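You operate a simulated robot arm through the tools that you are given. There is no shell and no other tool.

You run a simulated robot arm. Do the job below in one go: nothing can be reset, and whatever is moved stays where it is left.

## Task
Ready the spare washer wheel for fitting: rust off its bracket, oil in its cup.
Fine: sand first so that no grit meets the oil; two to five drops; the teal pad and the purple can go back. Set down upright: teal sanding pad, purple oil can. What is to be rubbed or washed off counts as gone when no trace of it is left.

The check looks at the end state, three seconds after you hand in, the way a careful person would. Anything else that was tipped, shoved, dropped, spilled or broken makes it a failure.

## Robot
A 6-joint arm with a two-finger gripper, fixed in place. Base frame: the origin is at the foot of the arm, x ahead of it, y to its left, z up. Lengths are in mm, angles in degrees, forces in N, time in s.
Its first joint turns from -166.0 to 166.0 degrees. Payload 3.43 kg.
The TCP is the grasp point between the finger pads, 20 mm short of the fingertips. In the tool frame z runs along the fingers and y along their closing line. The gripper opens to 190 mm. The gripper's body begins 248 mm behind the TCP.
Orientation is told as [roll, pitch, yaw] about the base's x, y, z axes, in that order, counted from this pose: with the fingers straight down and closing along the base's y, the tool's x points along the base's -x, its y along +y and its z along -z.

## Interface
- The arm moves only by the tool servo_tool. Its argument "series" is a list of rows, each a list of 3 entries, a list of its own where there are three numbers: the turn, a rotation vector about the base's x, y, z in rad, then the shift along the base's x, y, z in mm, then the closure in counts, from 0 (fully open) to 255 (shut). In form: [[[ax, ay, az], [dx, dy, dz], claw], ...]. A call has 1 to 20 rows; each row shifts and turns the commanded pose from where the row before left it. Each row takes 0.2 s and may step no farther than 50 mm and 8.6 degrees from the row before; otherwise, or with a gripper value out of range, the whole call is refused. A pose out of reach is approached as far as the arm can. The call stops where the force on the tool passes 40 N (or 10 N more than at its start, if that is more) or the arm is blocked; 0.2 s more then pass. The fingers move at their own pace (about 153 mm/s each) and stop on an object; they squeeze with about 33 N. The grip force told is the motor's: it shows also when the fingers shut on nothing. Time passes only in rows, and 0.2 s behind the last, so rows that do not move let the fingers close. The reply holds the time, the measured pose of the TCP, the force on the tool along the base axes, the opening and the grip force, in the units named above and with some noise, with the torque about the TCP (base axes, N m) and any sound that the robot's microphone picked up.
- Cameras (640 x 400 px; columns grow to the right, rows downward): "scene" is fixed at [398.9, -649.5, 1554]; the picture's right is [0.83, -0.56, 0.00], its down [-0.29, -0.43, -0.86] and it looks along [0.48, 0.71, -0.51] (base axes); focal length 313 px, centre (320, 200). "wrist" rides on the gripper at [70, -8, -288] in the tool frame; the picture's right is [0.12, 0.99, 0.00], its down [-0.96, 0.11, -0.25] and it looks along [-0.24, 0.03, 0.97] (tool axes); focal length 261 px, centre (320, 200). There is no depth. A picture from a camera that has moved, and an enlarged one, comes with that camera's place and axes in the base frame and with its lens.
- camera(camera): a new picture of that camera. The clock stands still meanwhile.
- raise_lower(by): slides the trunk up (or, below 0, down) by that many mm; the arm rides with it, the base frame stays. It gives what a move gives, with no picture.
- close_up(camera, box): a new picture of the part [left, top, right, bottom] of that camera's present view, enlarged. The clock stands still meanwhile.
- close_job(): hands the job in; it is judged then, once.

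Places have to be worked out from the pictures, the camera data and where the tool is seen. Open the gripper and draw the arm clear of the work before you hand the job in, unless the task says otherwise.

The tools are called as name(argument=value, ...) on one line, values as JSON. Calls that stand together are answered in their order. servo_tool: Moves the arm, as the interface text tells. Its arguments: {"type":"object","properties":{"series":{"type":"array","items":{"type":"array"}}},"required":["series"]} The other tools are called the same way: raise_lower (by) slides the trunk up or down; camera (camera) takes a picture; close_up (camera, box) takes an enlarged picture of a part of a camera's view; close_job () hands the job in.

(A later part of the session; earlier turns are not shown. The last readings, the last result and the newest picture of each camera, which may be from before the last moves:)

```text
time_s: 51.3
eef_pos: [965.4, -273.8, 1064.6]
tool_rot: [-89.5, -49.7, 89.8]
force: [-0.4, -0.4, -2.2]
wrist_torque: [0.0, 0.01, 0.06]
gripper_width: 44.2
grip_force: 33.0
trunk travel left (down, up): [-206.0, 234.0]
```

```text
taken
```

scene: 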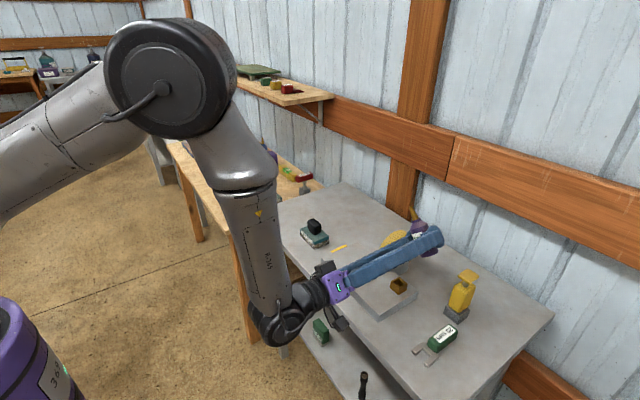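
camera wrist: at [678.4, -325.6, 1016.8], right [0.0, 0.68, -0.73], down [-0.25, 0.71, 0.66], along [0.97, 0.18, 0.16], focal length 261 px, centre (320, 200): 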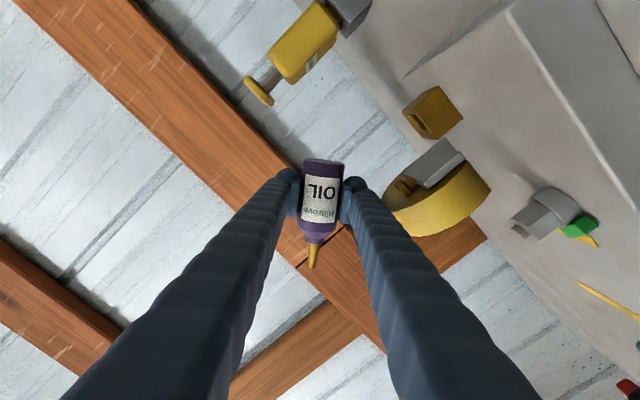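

No drip at 40°, and the grip is steady. The wrist view from here shows the cup side-on; I zoom in to refine the cup's position relative to the tip.

close_up(camera="wrist", box=[375, 130, 495, 240])

close_up(camera="wrist", box=[280, 150, 360, 275])

close_up(camera="scene", box=[370, 200, 460, 280])

```text
3.64 times, centred on (435, 185) of wrist
camera zoom: at [678.4, -325.6, 1016.8], right [0.0, 0.68, -0.73], down [-0.25, 0.71, 0.66], along [0.97, 0.18, 0.16], focal length 948 px, centre (-98, 254)
```

zoom: 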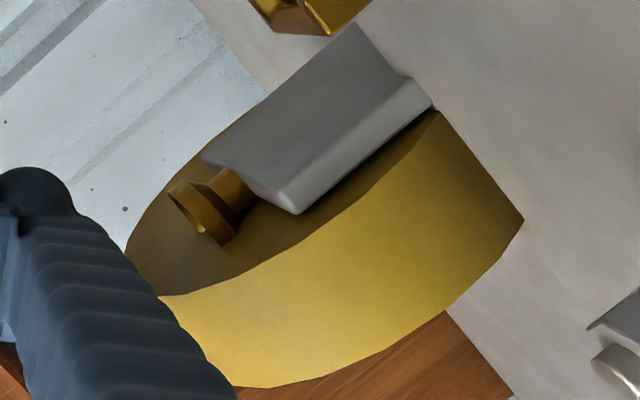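

```text
3.20 times, centred on (320, 212) of wrist
camera zoom: at [678.4, -325.6, 1016.8], right [0.0, 0.68, -0.73], down [-0.25, 0.71, 0.66], along [0.97, 0.18, 0.16], focal length 834 px, centre (320, 160)
```

zoom: 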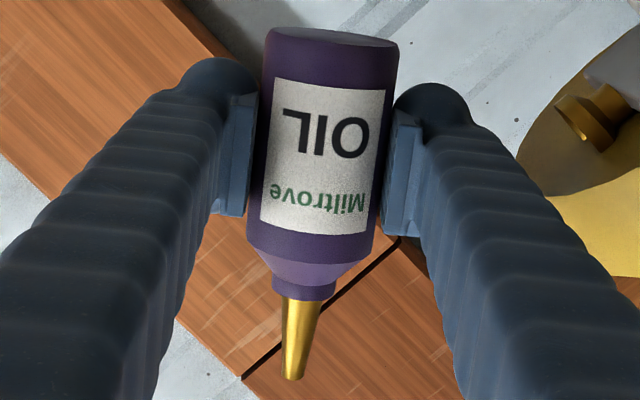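

```text
5.00 times, centred on (415, 240) of scene
camera zoom: at [398.9, -649.5, 1554.0], right [0.83, -0.56, 0.0], down [-0.29, -0.43, -0.86], along [0.48, 0.71, -0.51], focal length 1565 px, centre (-155, 0)
```

zoom: 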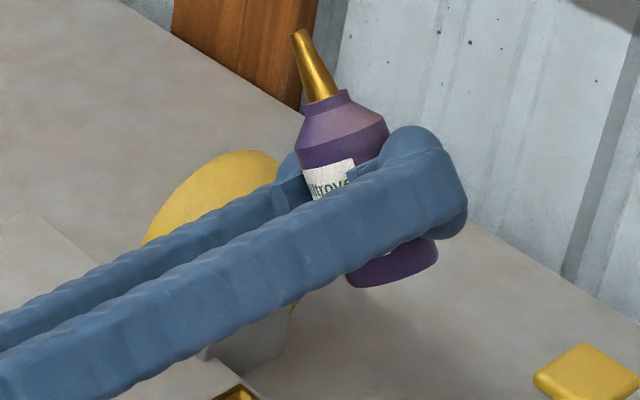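

The side view puts the cup rim at about (964.3,-219.7,990) and the tip 89 mm from the TCP. I correct x by −4.3 mm and roll on to 64°, still with the tip over the cup.

servo_tool(series=[[[-0.14, 0, 0], [-4.3, -12, -13.2], 255], [[-0.14, 0, 0], [0, -7.7, -12], 255], [[-0.14, 0, 0], [0, -6.2, -10], 255], [[0, 0, 0], [0, 0, 0], 255]])

camera(camera="wrist")

close_up(camera="scene", box=[370, 200, 460, 290])

```text
time_s: 52.3
eef_pos: [963.8, -300.1, 1032.4]
tool_rot: [-89.9, -25.6, 89.9]
force: [0.5, -11.3, 13.1]
wrist_torque: [0.1, -0.12, -0.06]
gripper_width: 44.6
grip_force: 33.0
trunk travel left (down, up): [-206.0, 234.0]
```

```text
taken
camera wrist: at [674.7, -366.6, 1008.4], right [0.0, 0.32, -0.95], down [-0.25, 0.92, 0.31], along [0.97, 0.23, 0.08], focal length 261 px, centre (320, 200)
```

wrist: 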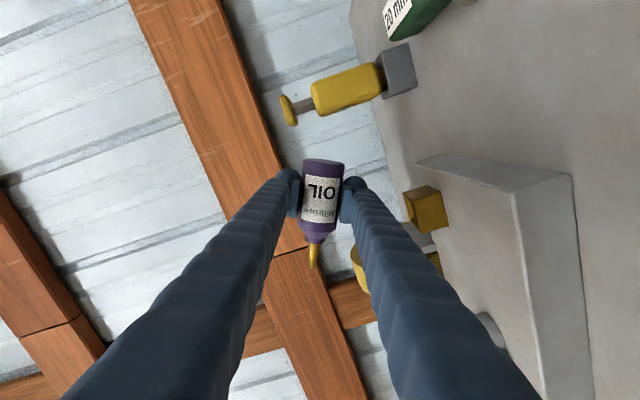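

```text
4.44 times, centred on (415, 245) of scene
camera zoom: at [398.9, -649.5, 1554.0], right [0.83, -0.56, 0.0], down [-0.29, -0.43, -0.86], along [0.48, 0.71, -0.51], focal length 1391 px, centre (-102, 0)
```

zoom: 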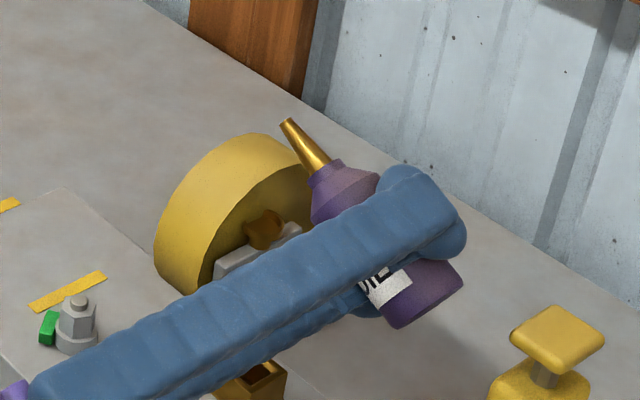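

A contact force of about 17 N appeared (y −11, z +13), so something on the tool is touching. I look before doing anything else.

camera(camera="scene")

close_up(camera="wrist", box=[280, 150, 460, 290])

close_up(camera="scene", box=[310, 230, 430, 330])

```text
taken
```

scene: 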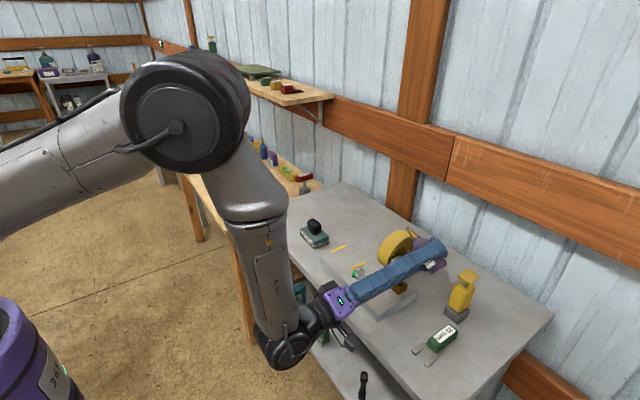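

```text
2.86 times, centred on (370, 220) of wrist
camera zoom: at [674.7, -366.6, 1008.4], right [0.0, 0.32, -0.95], down [-0.25, 0.92, 0.31], along [0.97, 0.23, 0.08], focal length 745 px, centre (177, 143)
```

zoom: 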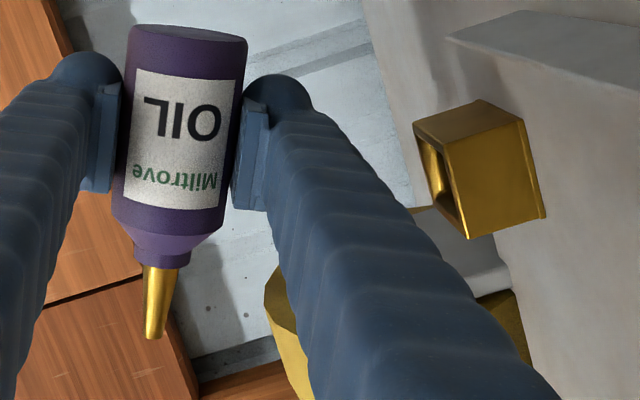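

```text
4.00 times, centred on (370, 280) of scene
camera zoom: at [398.9, -649.5, 1554.0], right [0.83, -0.56, 0.0], down [-0.29, -0.43, -0.86], along [0.48, 0.71, -0.51], focal length 1252 px, centre (120, -120)
```

zoom: 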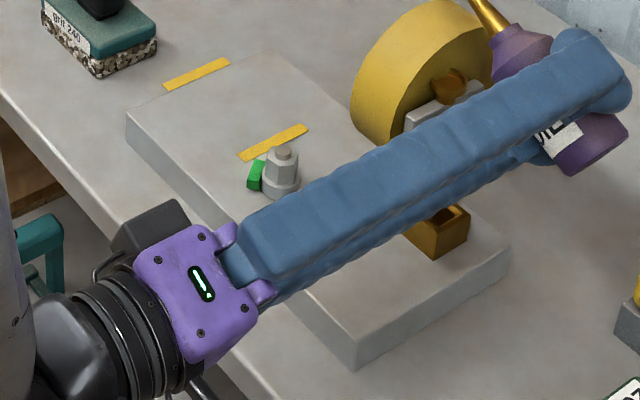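

The torque about the TCP is almost nil, so whatever pushes acts right in line with the grasp point — yet I see no object touching there. I wait one still row and re-read the force to tell contact from a transient.

servo_tool(series=[[[0, 0, 0], [0, 0, 0], 255]])

close_up(camera="scene", box=[390, 225, 450, 275])

```text
time_s: 52.7
eef_pos: [962.8, -300.7, 1031.7]
tool_rot: [-89.9, -25.7, 89.7]
force: [3.3, -15.6, 16.3]
wrist_torque: [0.03, -0.3, -0.23]
gripper_width: 44.3
grip_force: 32.9
trunk travel left (down, up): [-206.0, 234.0]
```

```text
8.00 times, centred on (420, 250) of scene
camera zoom: at [398.9, -649.5, 1554.0], right [0.83, -0.56, 0.0], down [-0.29, -0.43, -0.86], along [0.48, 0.71, -0.51], focal length 2504 px, centre (-480, -200)
```

zoom: 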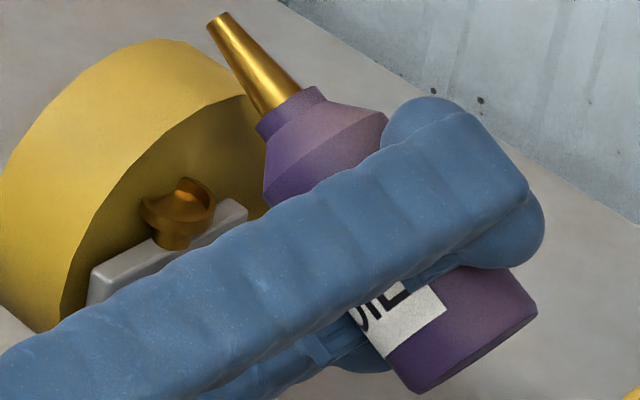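

The push persists and grows slightly (F≈[3,-16,16]), so it is a real contact on the lower finger side near the TCP. I back off 6 mm along that push direction (−y, +z) and see whether it vanishes.

servo_tool(series=[[[0, 0, 0], [0, -6, 6], 255], [[0, 0, 0], [0, 0, 0], 255]])

close_up(camera="wrist", box=[280, 150, 460, 290])

```text
time_s: 53.3
eef_pos: [965.1, -303.2, 1033.6]
tool_rot: [-89.5, -25.8, 90.0]
force: [-0.7, 0.3, -1.3]
wrist_torque: [-0.04, 0.02, 0.02]
gripper_width: 44.2
grip_force: 32.9
trunk travel left (down, up): [-206.0, 234.0]
```

```text
2.86 times, centred on (370, 220) of wrist
camera zoom: at [675.7, -370.6, 1011.3], right [-0.01, 0.32, -0.95], down [-0.25, 0.92, 0.32], along [0.97, 0.24, 0.07], focal length 745 px, centre (177, 143)
```

zoom: 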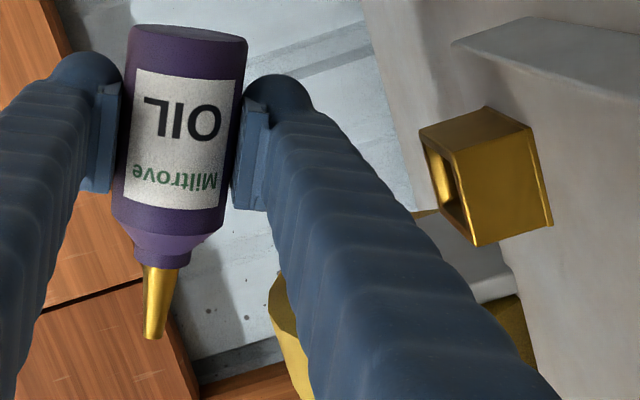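

The push is gone after backing off ~4 mm. Nothing visible is there, so I'll simply stay out of that spot: I raise to TCP z≈1090 and tilt further from up there, with the tip still on the cup's vertical line.

servo_tool(series=[[[0, 0, 0], [-1.3, 1, 27], 255], [[0, 0, 0], [-1.3, 1, 27], 255], [[-0.14, 0, 0], [0, -3, 1], 255], [[0, 0, 0], [0, 0, 0], 255]])

camera(camera="wrist")

close_up(camera="scene", box=[370, 200, 460, 290])

```text
time_s: 54.3
eef_pos: [962.1, -305.4, 1089.1]
tool_rot: [-89.7, -17.8, 89.9]
force: [-0.6, 0.4, -1.9]
wrist_torque: [-0.02, -0.01, 0.02]
gripper_width: 44.5
grip_force: 33.1
trunk travel left (down, up): [-206.0, 234.0]
```

```text
taken
camera wrist: at [673.7, -376.0, 1077.0], right [0.0, 0.19, -0.98], down [-0.25, 0.95, 0.18], along [0.97, 0.24, 0.04], focal length 261 px, centre (320, 200)
```

wrist: 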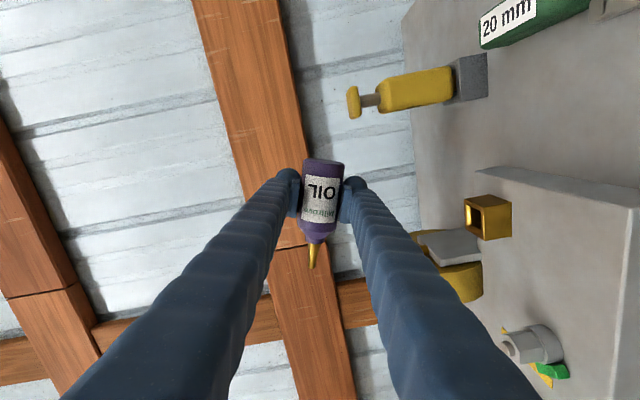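

```text
4.44 times, centred on (415, 245) of scene
camera zoom: at [398.9, -649.5, 1554.0], right [0.83, -0.56, 0.0], down [-0.29, -0.43, -0.86], along [0.48, 0.71, -0.51], focal length 1391 px, centre (-102, 0)
```

zoom: 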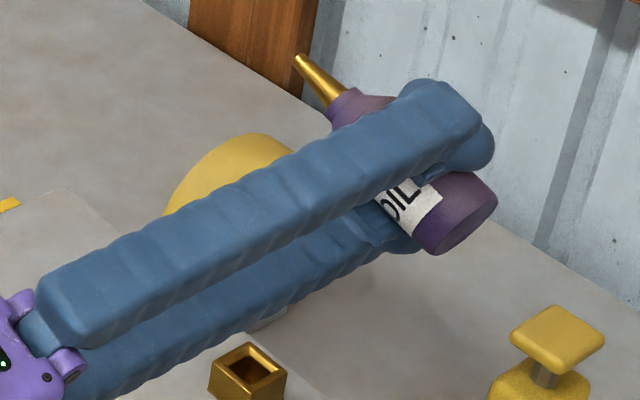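

At 72° and z≈1090 there is no contact and no drip. I take precise zooms of the tip from both cameras to triangulate it exactly before tilting past horizontal.

close_up(camera="scene", box=[395, 205, 435, 245])

close_up(camera="wrist", box=[295, 235, 335, 275])

close_up(camera="wrist", box=[400, 180, 500, 310])

```text
10.00 times, centred on (415, 225) of scene
camera zoom: at [398.9, -649.5, 1554.0], right [0.83, -0.56, 0.0], down [-0.29, -0.43, -0.86], along [0.48, 0.71, -0.51], focal length 3130 px, centre (-630, -50)
```

zoom: 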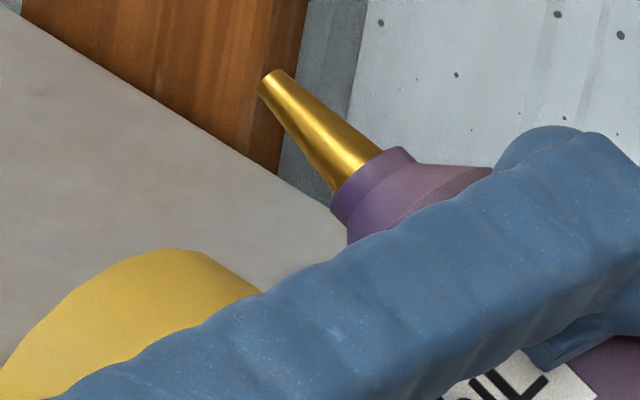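

```text
10.00 times, centred on (315, 255) of wrist
camera zoom: at [673.7, -376.0, 1077.0], right [0.0, 0.19, -0.98], down [-0.25, 0.95, 0.18], along [0.97, 0.24, 0.04], focal length 2606 px, centre (370, -350)
```

zoom: 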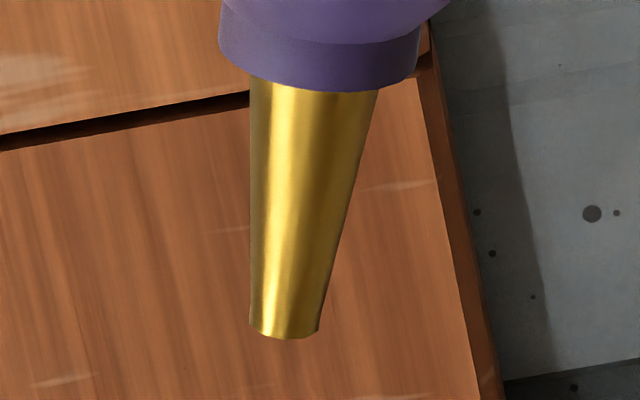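

```text
3.08 times, centred on (450, 245) of wrist
camera zoom: at [673.7, -376.0, 1077.0], right [0.0, 0.19, -0.98], down [-0.25, 0.95, 0.18], along [0.97, 0.24, 0.04], focal length 802 px, centre (-80, 62)
```

zoom: 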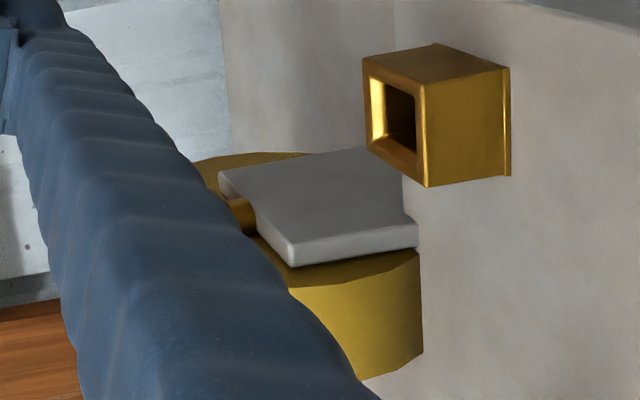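

Triangulation agrees within ~3 mm: tip at ≈(964,-222,1116), cup at (964.5,-219.6). I tilt one step to 80° with a small y correction and check for any drop.

servo_tool(series=[[[-0.14, 0, 0], [0, -1.3, -3], 255], [[0, 0, 0], [0, 0, 0], 255], [[0, 0, 0], [0, 0, 0], 255]])

close_up(camera="scene", box=[380, 205, 440, 285])

close_up(camera="wrist", box=[280, 150, 520, 330])

```text
time_s: 55.1
eef_pos: [961.5, -307.3, 1087.8]
tool_rot: [-89.8, -9.8, 89.9]
force: [-0.9, 0.3, -1.1]
wrist_torque: [-0.04, 0.01, 0.0]
gripper_width: 44.1
grip_force: 32.5
trunk travel left (down, up): [-206.0, 234.0]
```

```text
5.00 times, centred on (410, 245) of scene
camera zoom: at [398.9, -649.5, 1554.0], right [0.83, -0.56, 0.0], down [-0.29, -0.43, -0.86], along [0.48, 0.71, -0.51], focal length 1565 px, centre (-130, -25)
```

zoom: 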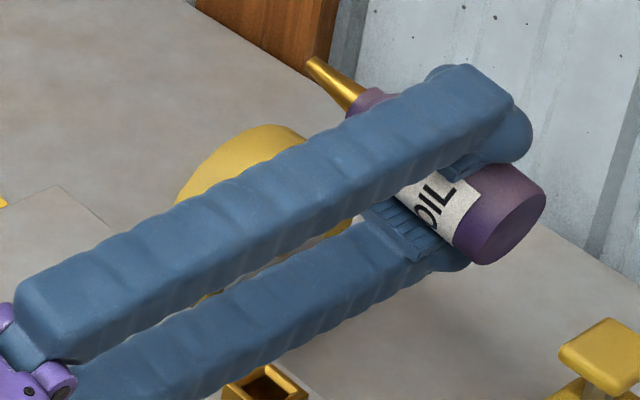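

```text
2.22 times, centred on (400, 240) of wrist
camera zoom: at [672.8, -377.6, 1084.1], right [0.0, 0.05, -1.0], down [-0.25, 0.97, 0.05], along [0.97, 0.25, 0.01], focal length 579 px, centre (142, 111)
```

zoom: 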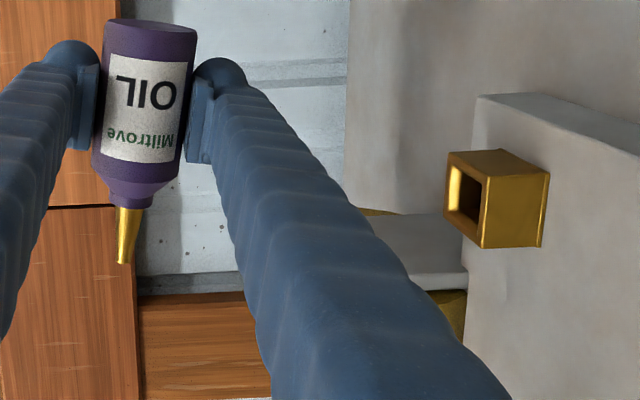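

No drip at 80° either. Next step to 88°, lowering slightly; then check again.

servo_tool(series=[[[-0.14, 0, 0], [1, -2.2, -10], 255], [[0, 0, 0], [0, 0, 0], 255], [[0, 0, 0], [0, 0, 0], 255]])

close_up(camera="scene", box=[380, 205, 440, 285])

close_up(camera="wrist", box=[280, 150, 520, 330])

```text
time_s: 55.9
eef_pos: [961.5, -309.3, 1077.3]
tool_rot: [-89.8, -1.7, 89.9]
force: [-0.1, -0.4, -1.8]
wrist_torque: [0.01, 0.03, 0.02]
gripper_width: 43.9
grip_force: 33.0
trunk travel left (down, up): [-206.0, 234.0]
```

```text
5.00 times, centred on (410, 245) of scene
camera zoom: at [398.9, -649.5, 1554.0], right [0.83, -0.56, 0.0], down [-0.29, -0.43, -0.86], along [0.48, 0.71, -0.51], focal length 1565 px, centre (-130, -25)
```

zoom: 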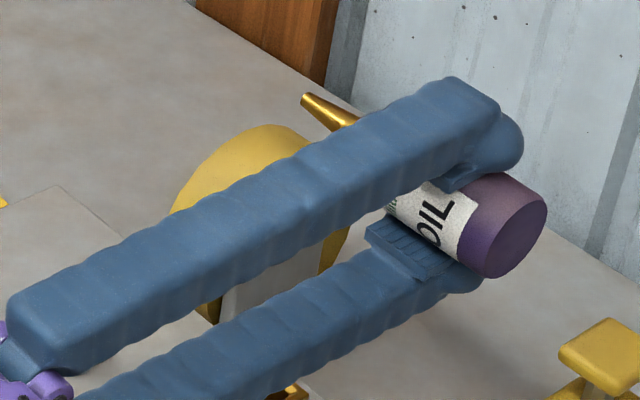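

```text
2.22 times, centred on (400, 240) of wrist
camera zoom: at [673.0, -379.4, 1084.1], right [0.0, -0.09, -1.0], down [-0.25, 0.97, -0.09], along [0.97, 0.24, -0.03], focal length 579 px, centre (142, 111)
```

zoom: 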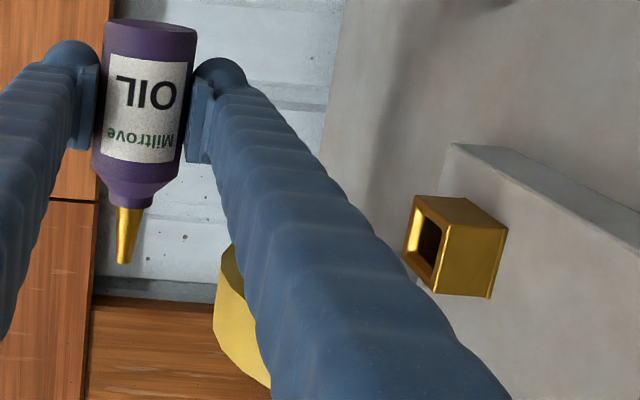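

Still dry at 88°. Step to 96° (nozzle now just below horizontal), tip held over the cup.

servo_tool(series=[[[-0.14, 0, 0], [0.5, 0.2, -7], 255], [[0, 0, 0], [0, 0, 0], 255], [[0, 0, 0], [0, 0, 0], 255]])

close_up(camera="scene", box=[380, 205, 440, 285])

close_up(camera="wrist", box=[280, 150, 520, 330])

```text
time_s: 56.7
eef_pos: [960.9, -308.0, 1070.6]
tool_rot: [-89.8, 6.4, 90.0]
force: [0.1, 0.5, -1.9]
wrist_torque: [0.0, -0.03, -0.01]
gripper_width: 44.1
grip_force: 32.9
trunk travel left (down, up): [-206.0, 234.0]
```

```text
5.00 times, centred on (410, 245) of scene
camera zoom: at [398.9, -649.5, 1554.0], right [0.83, -0.56, 0.0], down [-0.29, -0.43, -0.86], along [0.48, 0.71, -0.51], focal length 1565 px, centre (-130, -25)
```

zoom: 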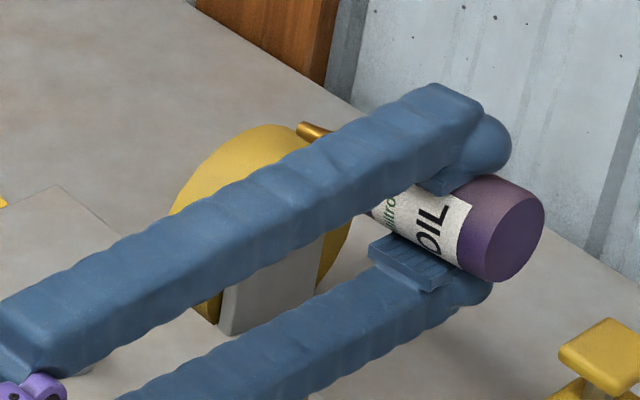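

```text
2.22 times, centred on (400, 240) of wrist
camera zoom: at [673.6, -377.2, 1087.0], right [0.0, -0.23, -0.97], down [-0.25, 0.94, -0.22], along [0.97, 0.24, -0.06], focal length 579 px, centre (142, 111)
```

zoom: 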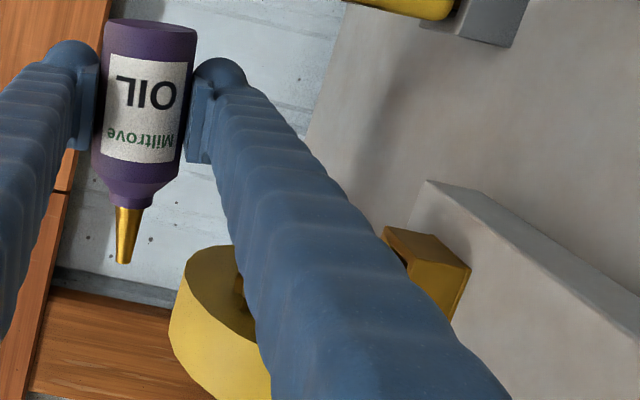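

Dry at 96°. Step to 104°.

servo_tool(series=[[[-0.14, 0, 0], [0.3, 1.8, -3], 255], [[0, 0, 0], [0, 0, 0], 255], [[0, 0, 0], [0, 0, 0], 255]])

close_up(camera="scene", box=[380, 205, 440, 285])

close_up(camera="wrist", box=[280, 150, 520, 330])

```text
time_s: 57.5
eef_pos: [963.1, -306.4, 1068.1]
tool_rot: [-89.8, 14.3, 89.8]
force: [-0.3, -0.1, -0.7]
wrist_torque: [0.0, -0.01, 0.01]
gripper_width: 44.4
grip_force: 33.1
trunk travel left (down, up): [-206.0, 234.0]
```

```text
5.00 times, centred on (410, 245) of scene
camera zoom: at [398.9, -649.5, 1554.0], right [0.83, -0.56, 0.0], down [-0.29, -0.43, -0.86], along [0.48, 0.71, -0.51], focal length 1565 px, centre (-130, -25)
```

zoom: 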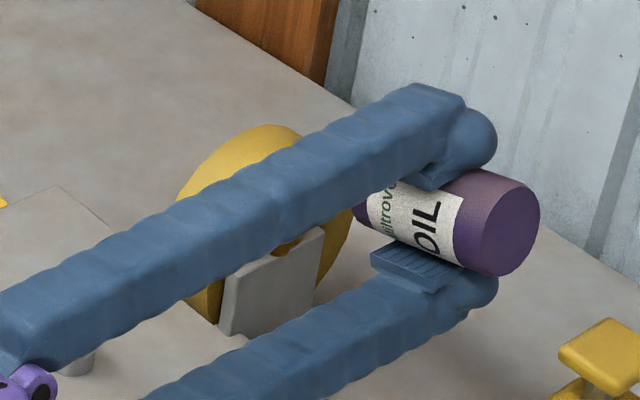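

```text
2.22 times, centred on (400, 240) of wrist
camera zoom: at [674.2, -371.9, 1093.4], right [0.0, -0.36, -0.93], down [-0.25, 0.9, -0.35], along [0.97, 0.23, -0.09], focal length 579 px, centre (142, 111)
```

zoom: 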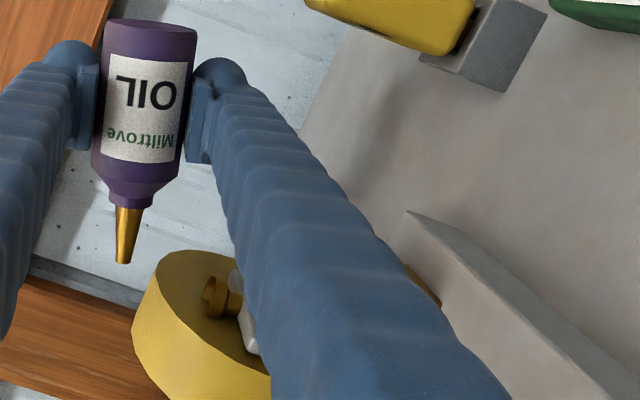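

Dry at 104°, and the wrist view now shows the cup exactly along the plumb line from the tip. Step to 112°.

servo_tool(series=[[[-0.14, 0, 0], [0, 3.4, 0], 255], [[0, 0, 0], [0, 0, 0], 255], [[0, 0, 0], [0, 0, 0], 255]])

close_up(camera="scene", box=[380, 205, 440, 285])

close_up(camera="wrist", box=[280, 210, 440, 330])

```text
time_s: 58.3
eef_pos: [961.6, -302.6, 1068.2]
tool_rot: [-89.8, 22.4, 90.0]
force: [0.6, -0.2, -1.8]
wrist_torque: [-0.02, 0.0, -0.01]
gripper_width: 44.2
grip_force: 32.4
trunk travel left (down, up): [-206.0, 234.0]
```

```text
5.00 times, centred on (410, 245) of scene
camera zoom: at [398.9, -649.5, 1554.0], right [0.83, -0.56, 0.0], down [-0.29, -0.43, -0.86], along [0.48, 0.71, -0.51], focal length 1565 px, centre (-130, -25)
```

zoom: 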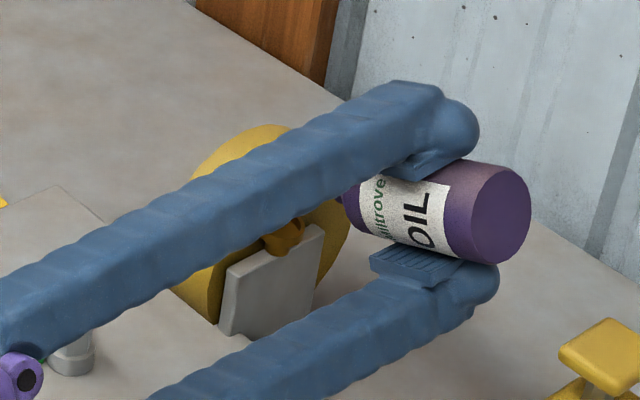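

```text
3.33 times, centred on (360, 270) of wrist
camera zoom: at [673.7, -363.5, 1101.8], right [0.0, -0.49, -0.87], down [-0.25, 0.85, -0.47], along [0.97, 0.21, -0.12], focal length 869 px, centre (187, -33)
```

zoom: 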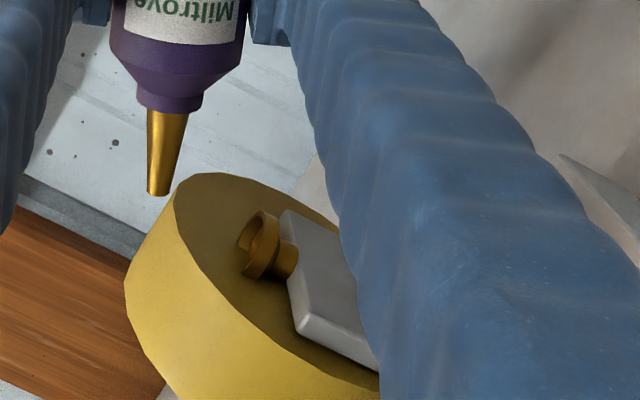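

Dry at 112°; alignment still good. Step to 120°.

servo_tool(series=[[[-0.14, 0, 0], [0.3, 4.8, 0], 255], [[0, 0, 0], [0, 0, 0], 255], [[0, 0, 0], [0, 0, 0], 255]])

close_up(camera="scene", box=[380, 205, 440, 285])

close_up(camera="wrist", box=[280, 210, 440, 330])

```text
time_s: 59.1
eef_pos: [960.8, -298.2, 1067.2]
tool_rot: [-89.9, 30.4, 89.8]
force: [0.6, -0.3, -2.1]
wrist_torque: [-0.03, 0.03, -0.01]
gripper_width: 44.3
grip_force: 33.2
trunk travel left (down, up): [-206.0, 234.0]
```

```text
5.00 times, centred on (410, 245) of scene
camera zoom: at [398.9, -649.5, 1554.0], right [0.83, -0.56, 0.0], down [-0.29, -0.43, -0.86], along [0.48, 0.71, -0.51], focal length 1565 px, centre (-130, -25)
```

zoom: 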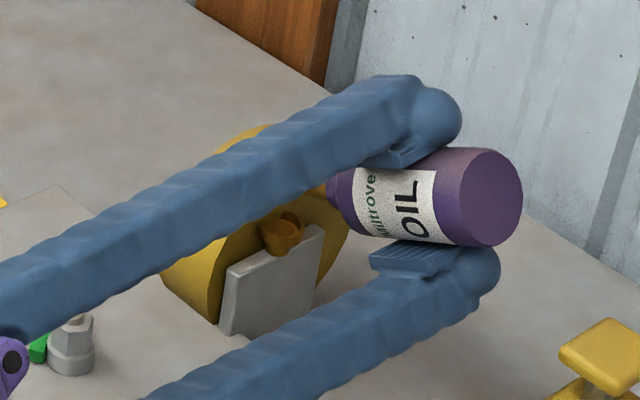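

```text
3.33 times, centred on (360, 270) of wrist
camera zoom: at [673.8, -353.3, 1111.1], right [0.0, -0.61, -0.8], down [-0.25, 0.77, -0.59], along [0.97, 0.19, -0.15], focal length 869 px, centre (187, -33)
```

zoom: 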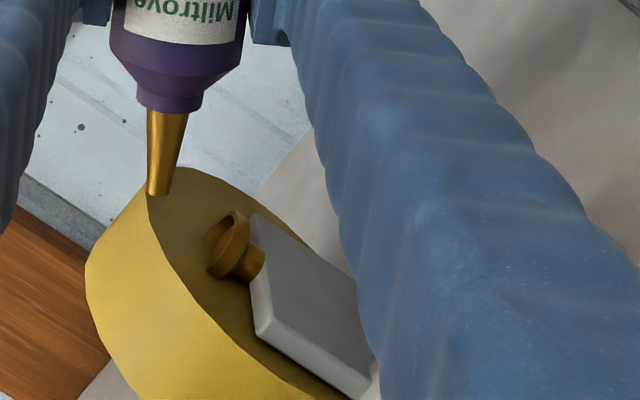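

Still dry at 120°. Step to 128°.

servo_tool(series=[[[-0.14, 0, 0], [0, 7, 2.5], 255], [[0, 0, 0], [0, 0, 0], 255], [[0, 0, 0], [0, 0, 0], 255]])

close_up(camera="scene", box=[380, 215, 430, 275])

close_up(camera="wrist", box=[280, 210, 440, 330])

```text
time_s: 59.9
eef_pos: [961.4, -292.1, 1073.3]
tool_rot: [-90.3, 38.5, 89.5]
force: [1.4, -9.1, 24.7]
wrist_torque: [1.26, -0.17, -0.17]
gripper_width: 44.7
grip_force: 33.4
trunk travel left (down, up): [-206.0, 234.0]
```

```text
6.67 times, centred on (405, 245) of scene
camera zoom: at [398.9, -649.5, 1554.0], right [0.83, -0.56, 0.0], down [-0.29, -0.43, -0.86], along [0.48, 0.71, -0.51], focal length 2087 px, centre (-247, -100)
```

zoom: 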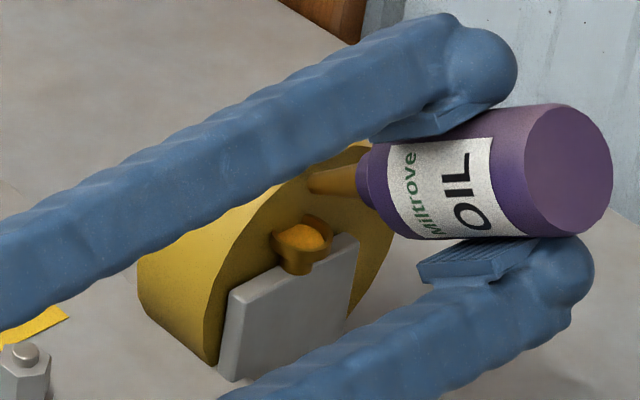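

```text
3.33 times, centred on (360, 270) of wrist
camera zoom: at [672.6, -340.8, 1121.8], right [0.0, -0.71, -0.7], down [-0.24, 0.68, -0.69], along [0.97, 0.17, -0.17], focal length 869 px, centre (187, -33)
```

zoom: 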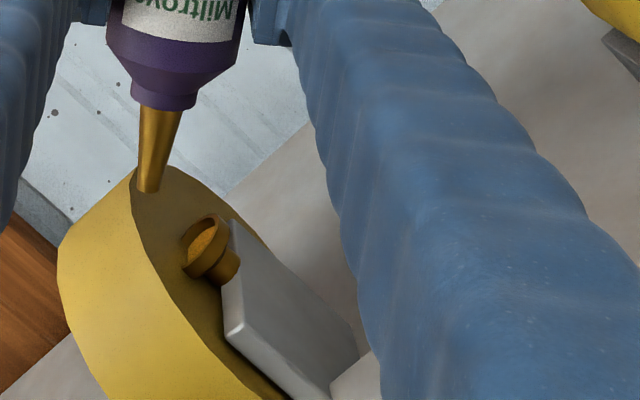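

Two things at once: the nozzle tip now presses against something (25 N at the tip), and the round cup shows bright oil in it — dripping started between 120° and 128°. The clock is stopped while I look closely before the next move.

close_up(camera="scene", box=[390, 235, 415, 260])

close_up(camera="wrist", box=[310, 245, 360, 300])

close_up(camera="wrist", box=[290, 225, 340, 280])

```text
16.00 times, centred on (402, 248) of scene
camera zoom: at [398.9, -649.5, 1554.0], right [0.83, -0.56, 0.0], down [-0.29, -0.43, -0.86], along [0.48, 0.71, -0.51], focal length 5008 px, centre (-1000, -560)
```

zoom: 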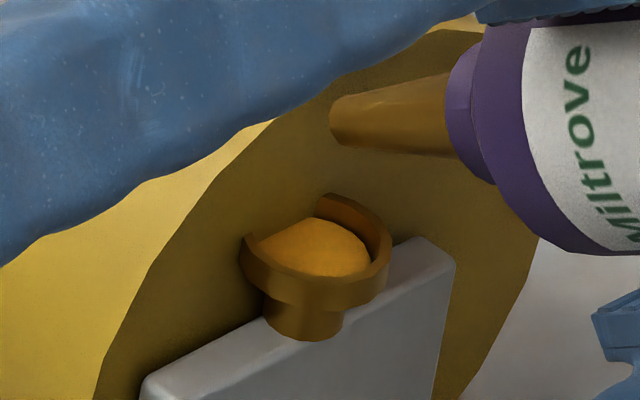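

```text
7.27 times, centred on (335, 272) of wrist
camera zoom: at [672.6, -340.8, 1121.8], right [0.0, -0.71, -0.7], down [-0.24, 0.68, -0.69], along [0.97, 0.17, -0.17], focal length 1896 px, centre (211, -327)
```

zoom: 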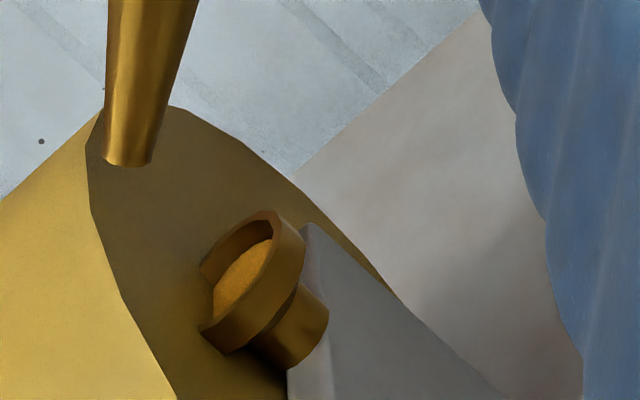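

```text
7.27 times, centred on (315, 252) of wrist
camera zoom: at [672.6, -340.8, 1121.8], right [0.0, -0.71, -0.7], down [-0.24, 0.68, -0.69], along [0.97, 0.17, -0.17], focal length 1896 px, centre (356, -182)
```

zoom: 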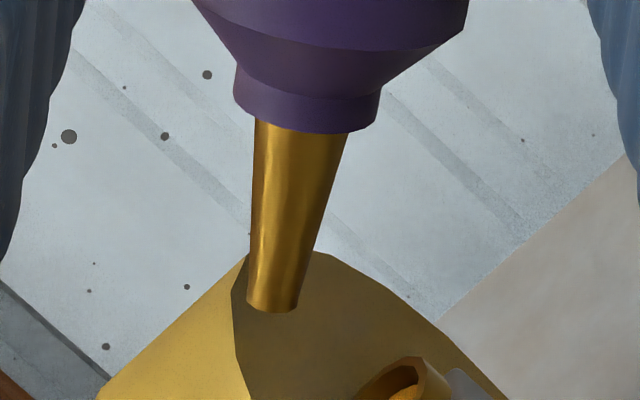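

The round cup clearly holds a bead of oil, so it is the working oil cup. The tip is touching at the wheel's edge, so I tilt straight back to 120° (where it was dry), which also lifts the tip ~9 mm, and then look at the amount.

servo_tool(series=[[[0.14, 0, 0], [1, -6.5, -0.5], 255]])

close_up(camera="scene", box=[390, 235, 415, 260])

close_up(camera="wrist", box=[290, 225, 370, 305])

```text
time_s: 60.3
eef_pos: [963.9, -295.9, 1065.8]
tool_rot: [-89.3, 30.4, 90.1]
force: [-0.4, 0.1, -2.0]
wrist_torque: [-0.01, 0.05, -0.02]
gripper_width: 44.2
grip_force: 32.9
trunk travel left (down, up): [-206.0, 234.0]
```

```text
16.00 times, centred on (402, 248) of scene
camera zoom: at [398.9, -649.5, 1554.0], right [0.83, -0.56, 0.0], down [-0.29, -0.43, -0.86], along [0.48, 0.71, -0.51], focal length 5008 px, centre (-1000, -560)
```

zoom: 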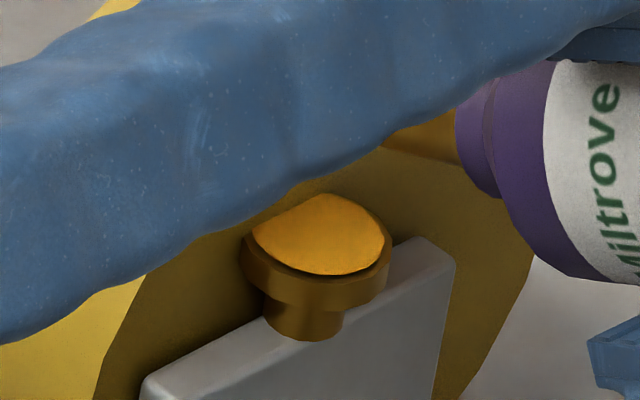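

```text
5.00 times, centred on (330, 265) of wrist
camera zoom: at [675.3, -352.1, 1110.2], right [-0.01, -0.6, -0.8], down [-0.25, 0.77, -0.58], along [0.97, 0.2, -0.16], focal length 1303 px, centre (270, -125)
```

zoom: 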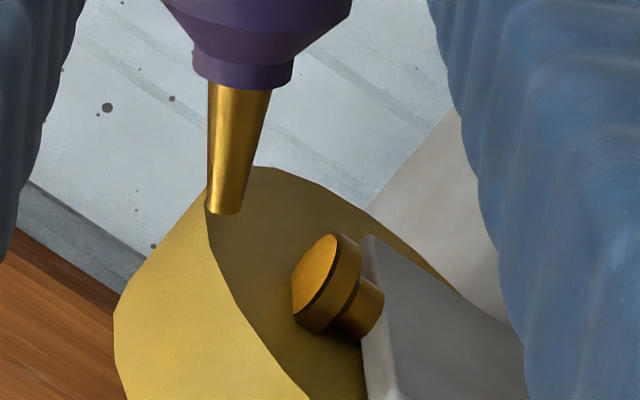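

The bead has grown to nearly fill the cup, so at least two drops have landed, and at 120° it was dry before — I stop here. I tilt the bottle back upright, with the tip staying over the cup until it is above horizontal and rising clear.

servo_tool(series=[[[0.14, 0, 0], [-1, -5.5, 4], 255], [[0.14, 0, 0], [0, -4, 4], 255], [[0.14, 0, 0], [0, -2.3, 4], 255], [[0.14, 0, 0], [0, -0.5, 4], 255], [[0.14, 0, 0], [0, 0, 4], 255], [[0.14, 0, 0], [0, 0, 10], 255], [[0.14, 0, 0], [0, 0, 10], 255]])

close_up(camera="scene", box=[390, 235, 415, 260])

close_up(camera="scene", box=[370, 190, 460, 290])

```text
time_s: 61.9
eef_pos: [964.4, -309.7, 1110.7]
tool_rot: [-89.6, -26.0, 89.9]
force: [-0.7, 0.6, -1.2]
wrist_torque: [0.01, 0.01, -0.03]
gripper_width: 43.7
grip_force: 33.1
trunk travel left (down, up): [-206.0, 234.0]
```

```text
16.00 times, centred on (402, 248) of scene
camera zoom: at [398.9, -649.5, 1554.0], right [0.83, -0.56, 0.0], down [-0.29, -0.43, -0.86], along [0.48, 0.71, -0.51], focal length 5008 px, centre (-1000, -560)
```

zoom: 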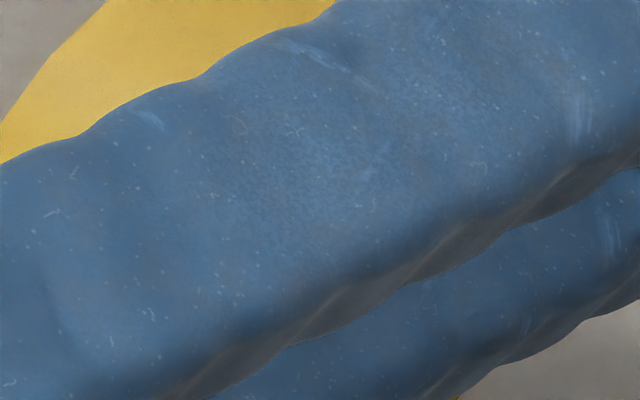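

```text
4.00 times, centred on (415, 240) of scene
camera zoom: at [398.9, -649.5, 1554.0], right [0.83, -0.56, 0.0], down [-0.29, -0.43, -0.86], along [0.48, 0.71, -0.51], focal length 1252 px, centre (-60, 40)
```

zoom: 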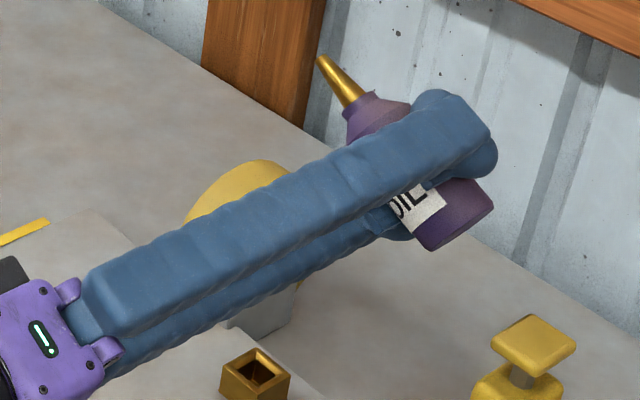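

Back at 64° with no contact. Continue to fully upright.

servo_tool(series=[[[0.1396, 0, 0], [0, 0, 10], 255], [[0.1396, 0, 0], [0, 0, 10], 255], [[0.1396, 0, 0], [0, 0, 5], 255], [[0.1396, 0, 0], [0, 0, 0], 255], [[0.1396, 0, 0], [0, 0, 0], 255], [[0.1396, 0, 0], [0, 0, 0], 255], [[0.1396, 0, 0], [0, 0, 0], 255], [[0.1396, 0, 0], [0, 0, 0], 255], [[0, 0, 0], [0, 0, 0], 255]])

camera(camera="wrist")

camera(camera="scene")

```text
time_s: 63.9
eef_pos: [962.3, -309.5, 1133.8]
tool_rot: [-49.8, -89.8, 49.8]
force: [1.3, 1.1, -2.0]
wrist_torque: [-0.01, -0.03, 0.0]
gripper_width: 44.0
grip_force: 32.8
trunk travel left (down, up): [-206.0, 234.0]
```

```text
taken
camera wrist: at [674.1, -320.0, 1063.4], right [0.0, 0.99, -0.12], down [-0.25, 0.12, 0.96], along [0.97, 0.03, 0.24], focal length 261 px, centre (320, 200)
```

wrist: 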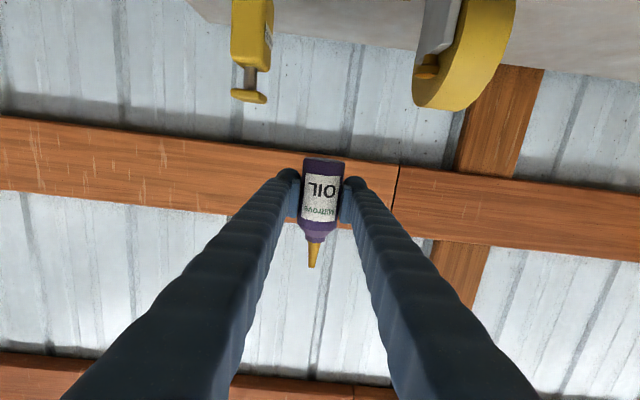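

```text
taken
```

scene: 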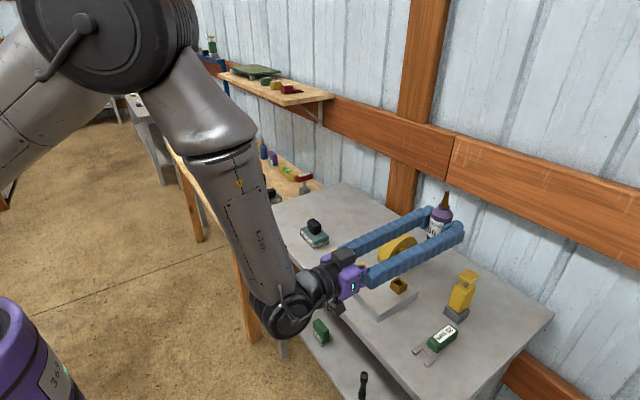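

Upright again and clear. I carry the bottle back at z≈1133 along the same route, and then inspect the cup unobstructed before setting the bottle down.

servo_tool(series=[[[0, 0, 0], [-14, 45.9, 0], 255], [[0, 0, 0], [-14, 45.9, 0], 255], [[0, 0, 0], [-14, 45.9, 0], 255], [[0, 0, 0], [-14, 45.9, 0], 255], [[0, 0, 0], [-14, 45.9, 0], 255], [[0, 0, 0], [-14, 45.9, 0], 255], [[0, 0, 0], [-14, 45.9, 0], 255], [[0, 0, 0], [-6.9, 45.9, 0], 255], [[0, 0, 0], [0, 45.9, 0], 255], [[0, 0, 0], [0, 45.9, 0], 255], [[0, 0, 0], [0, 45.5, 0], 255], [[0, 0, 0], [0, 0, 0], 255]])

close_up(camera="scene", box=[385, 230, 420, 270])

camera(camera="wrist")

close_up(camera="scene", box=[350, 210, 500, 320])

```text
time_s: 66.5
eef_pos: [856.7, 195.3, 1132.5]
tool_rot: [-66.6, -89.7, 66.7]
force: [-0.3, 1.1, -2.0]
wrist_torque: [0.01, 0.01, -0.16]
gripper_width: 44.0
grip_force: 33.2
trunk travel left (down, up): [-206.0, 234.0]
```

```text
10.00 times, centred on (402, 250) of scene
camera zoom: at [398.9, -649.5, 1554.0], right [0.83, -0.56, 0.0], down [-0.29, -0.43, -0.86], along [0.48, 0.71, -0.51], focal length 3130 px, centre (-505, -300)
```

zoom: 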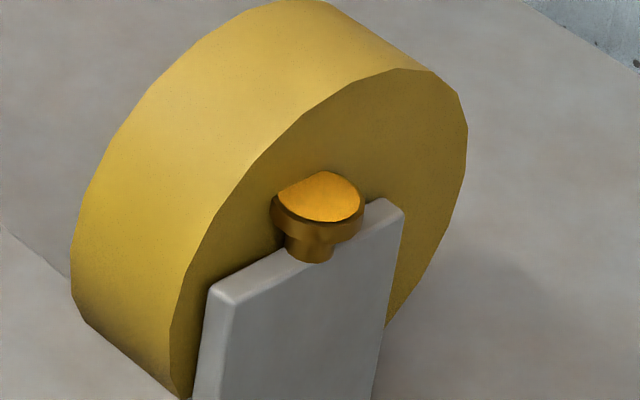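

```text
taken
camera wrist: at [568.5, 185.3, 1061.8], right [0.0, 0.99, -0.12], down [-0.25, 0.12, 0.96], along [0.97, 0.03, 0.24], focal length 261 px, centre (320, 200)
```

wrist: 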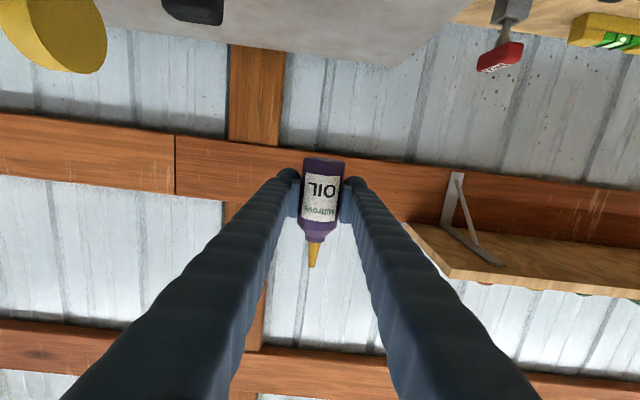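

```text
3.64 times, centred on (425, 265) of scene
camera zoom: at [398.9, -649.5, 1554.0], right [0.83, -0.56, 0.0], down [-0.29, -0.43, -0.86], along [0.48, 0.71, -0.51], focal length 1138 px, centre (-62, -36)
```

zoom: 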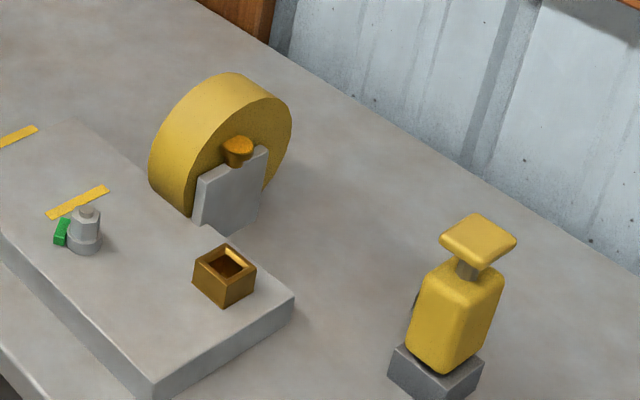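

The cup holds oil up near its rim and I see no drips elsewhere. A maximum zoom on the cup and its surroundings to confirm the level and that nothing ran over.

close_up(camera="scene", box=[392, 242, 412, 258])

close_up(camera="scene", box=[395, 255, 425, 290])

```text
16.00 times, centred on (402, 250) of scene
camera zoom: at [398.9, -649.5, 1554.0], right [0.83, -0.56, 0.0], down [-0.29, -0.43, -0.86], along [0.48, 0.71, -0.51], focal length 5008 px, centre (-992, -600)
```

zoom: 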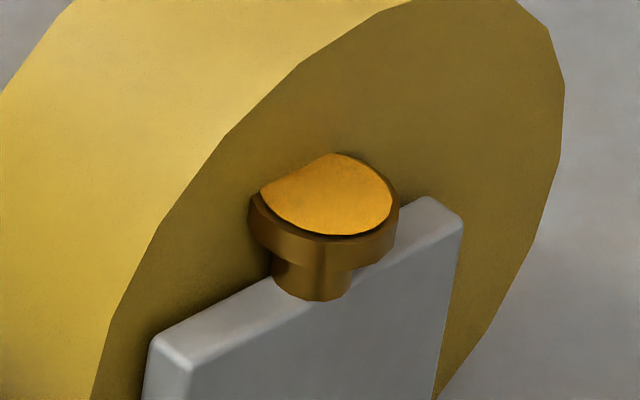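

```text
11.43 times, centred on (410, 272) of scene
camera zoom: at [398.9, -649.5, 1554.0], right [0.83, -0.56, 0.0], down [-0.29, -0.43, -0.86], along [0.48, 0.71, -0.51], focal length 3577 px, centre (-709, -629)
```

zoom: 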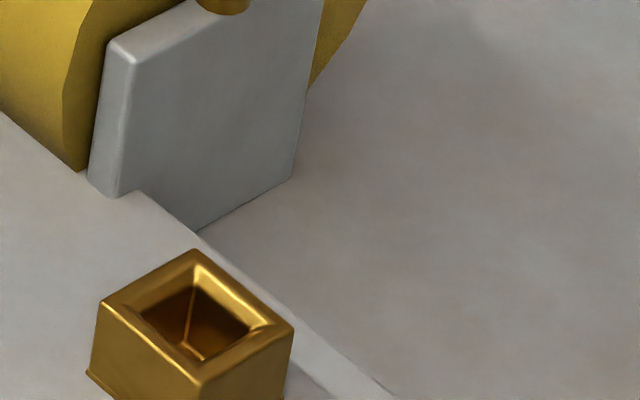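

The cup is filled to about its rim with nothing run over, and the square well, wheel and surroundings are clean. Now the bottle goes back: I lower with the trunk to just above the bench at its home spot.

servo_tool(series=[[[0, 0, 0], [0.7, -0.8, 0], 255], [[0, 0, 0], [0, 0, 0], 255]])

raise_lower(by=-150)

camera(camera="wrist")

close_up(camera="scene", box=[250, 150, 350, 250])

```text
time_s: 67.1
eef_pos: [858.5, 192.7, 1132.7]
tool_rot: [-64.2, -89.7, 64.3]
force: [0.3, 0.6, -1.1]
wrist_torque: [0.02, 0.01, -0.01]
gripper_width: 44.2
grip_force: 32.6
trunk travel left (down, up): [-206.0, 234.0]
```

```text
time_s: 68.8
eef_pos: [858.9, 192.3, 983.7]
tool_rot: [-65.6, -89.7, 65.8]
force: [0.0, 1.5, -1.4]
wrist_torque: [0.02, 0.03, 0.01]
gripper_width: 44.0
grip_force: 32.8
trunk travel left (down, up): [-56.0, 384.0]
```

```text
taken
camera wrist: at [569.9, 183.5, 913.1], right [0.0, 0.99, -0.12], down [-0.25, 0.12, 0.96], along [0.97, 0.03, 0.24], focal length 261 px, centre (320, 200)
```

wrist: 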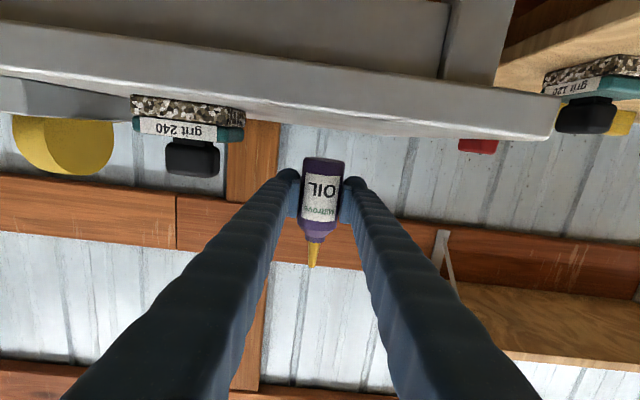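

```text
4.00 times, centred on (300, 200) of scene
camera zoom: at [398.9, -649.5, 1554.0], right [0.83, -0.56, 0.0], down [-0.29, -0.43, -0.86], along [0.48, 0.71, -0.51], focal length 1252 px, centre (400, 200)
```

zoom: 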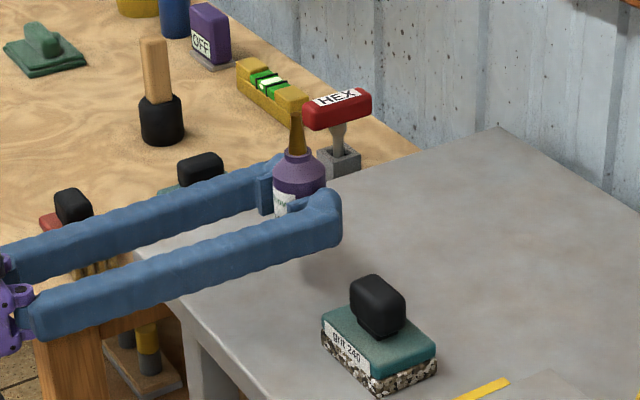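

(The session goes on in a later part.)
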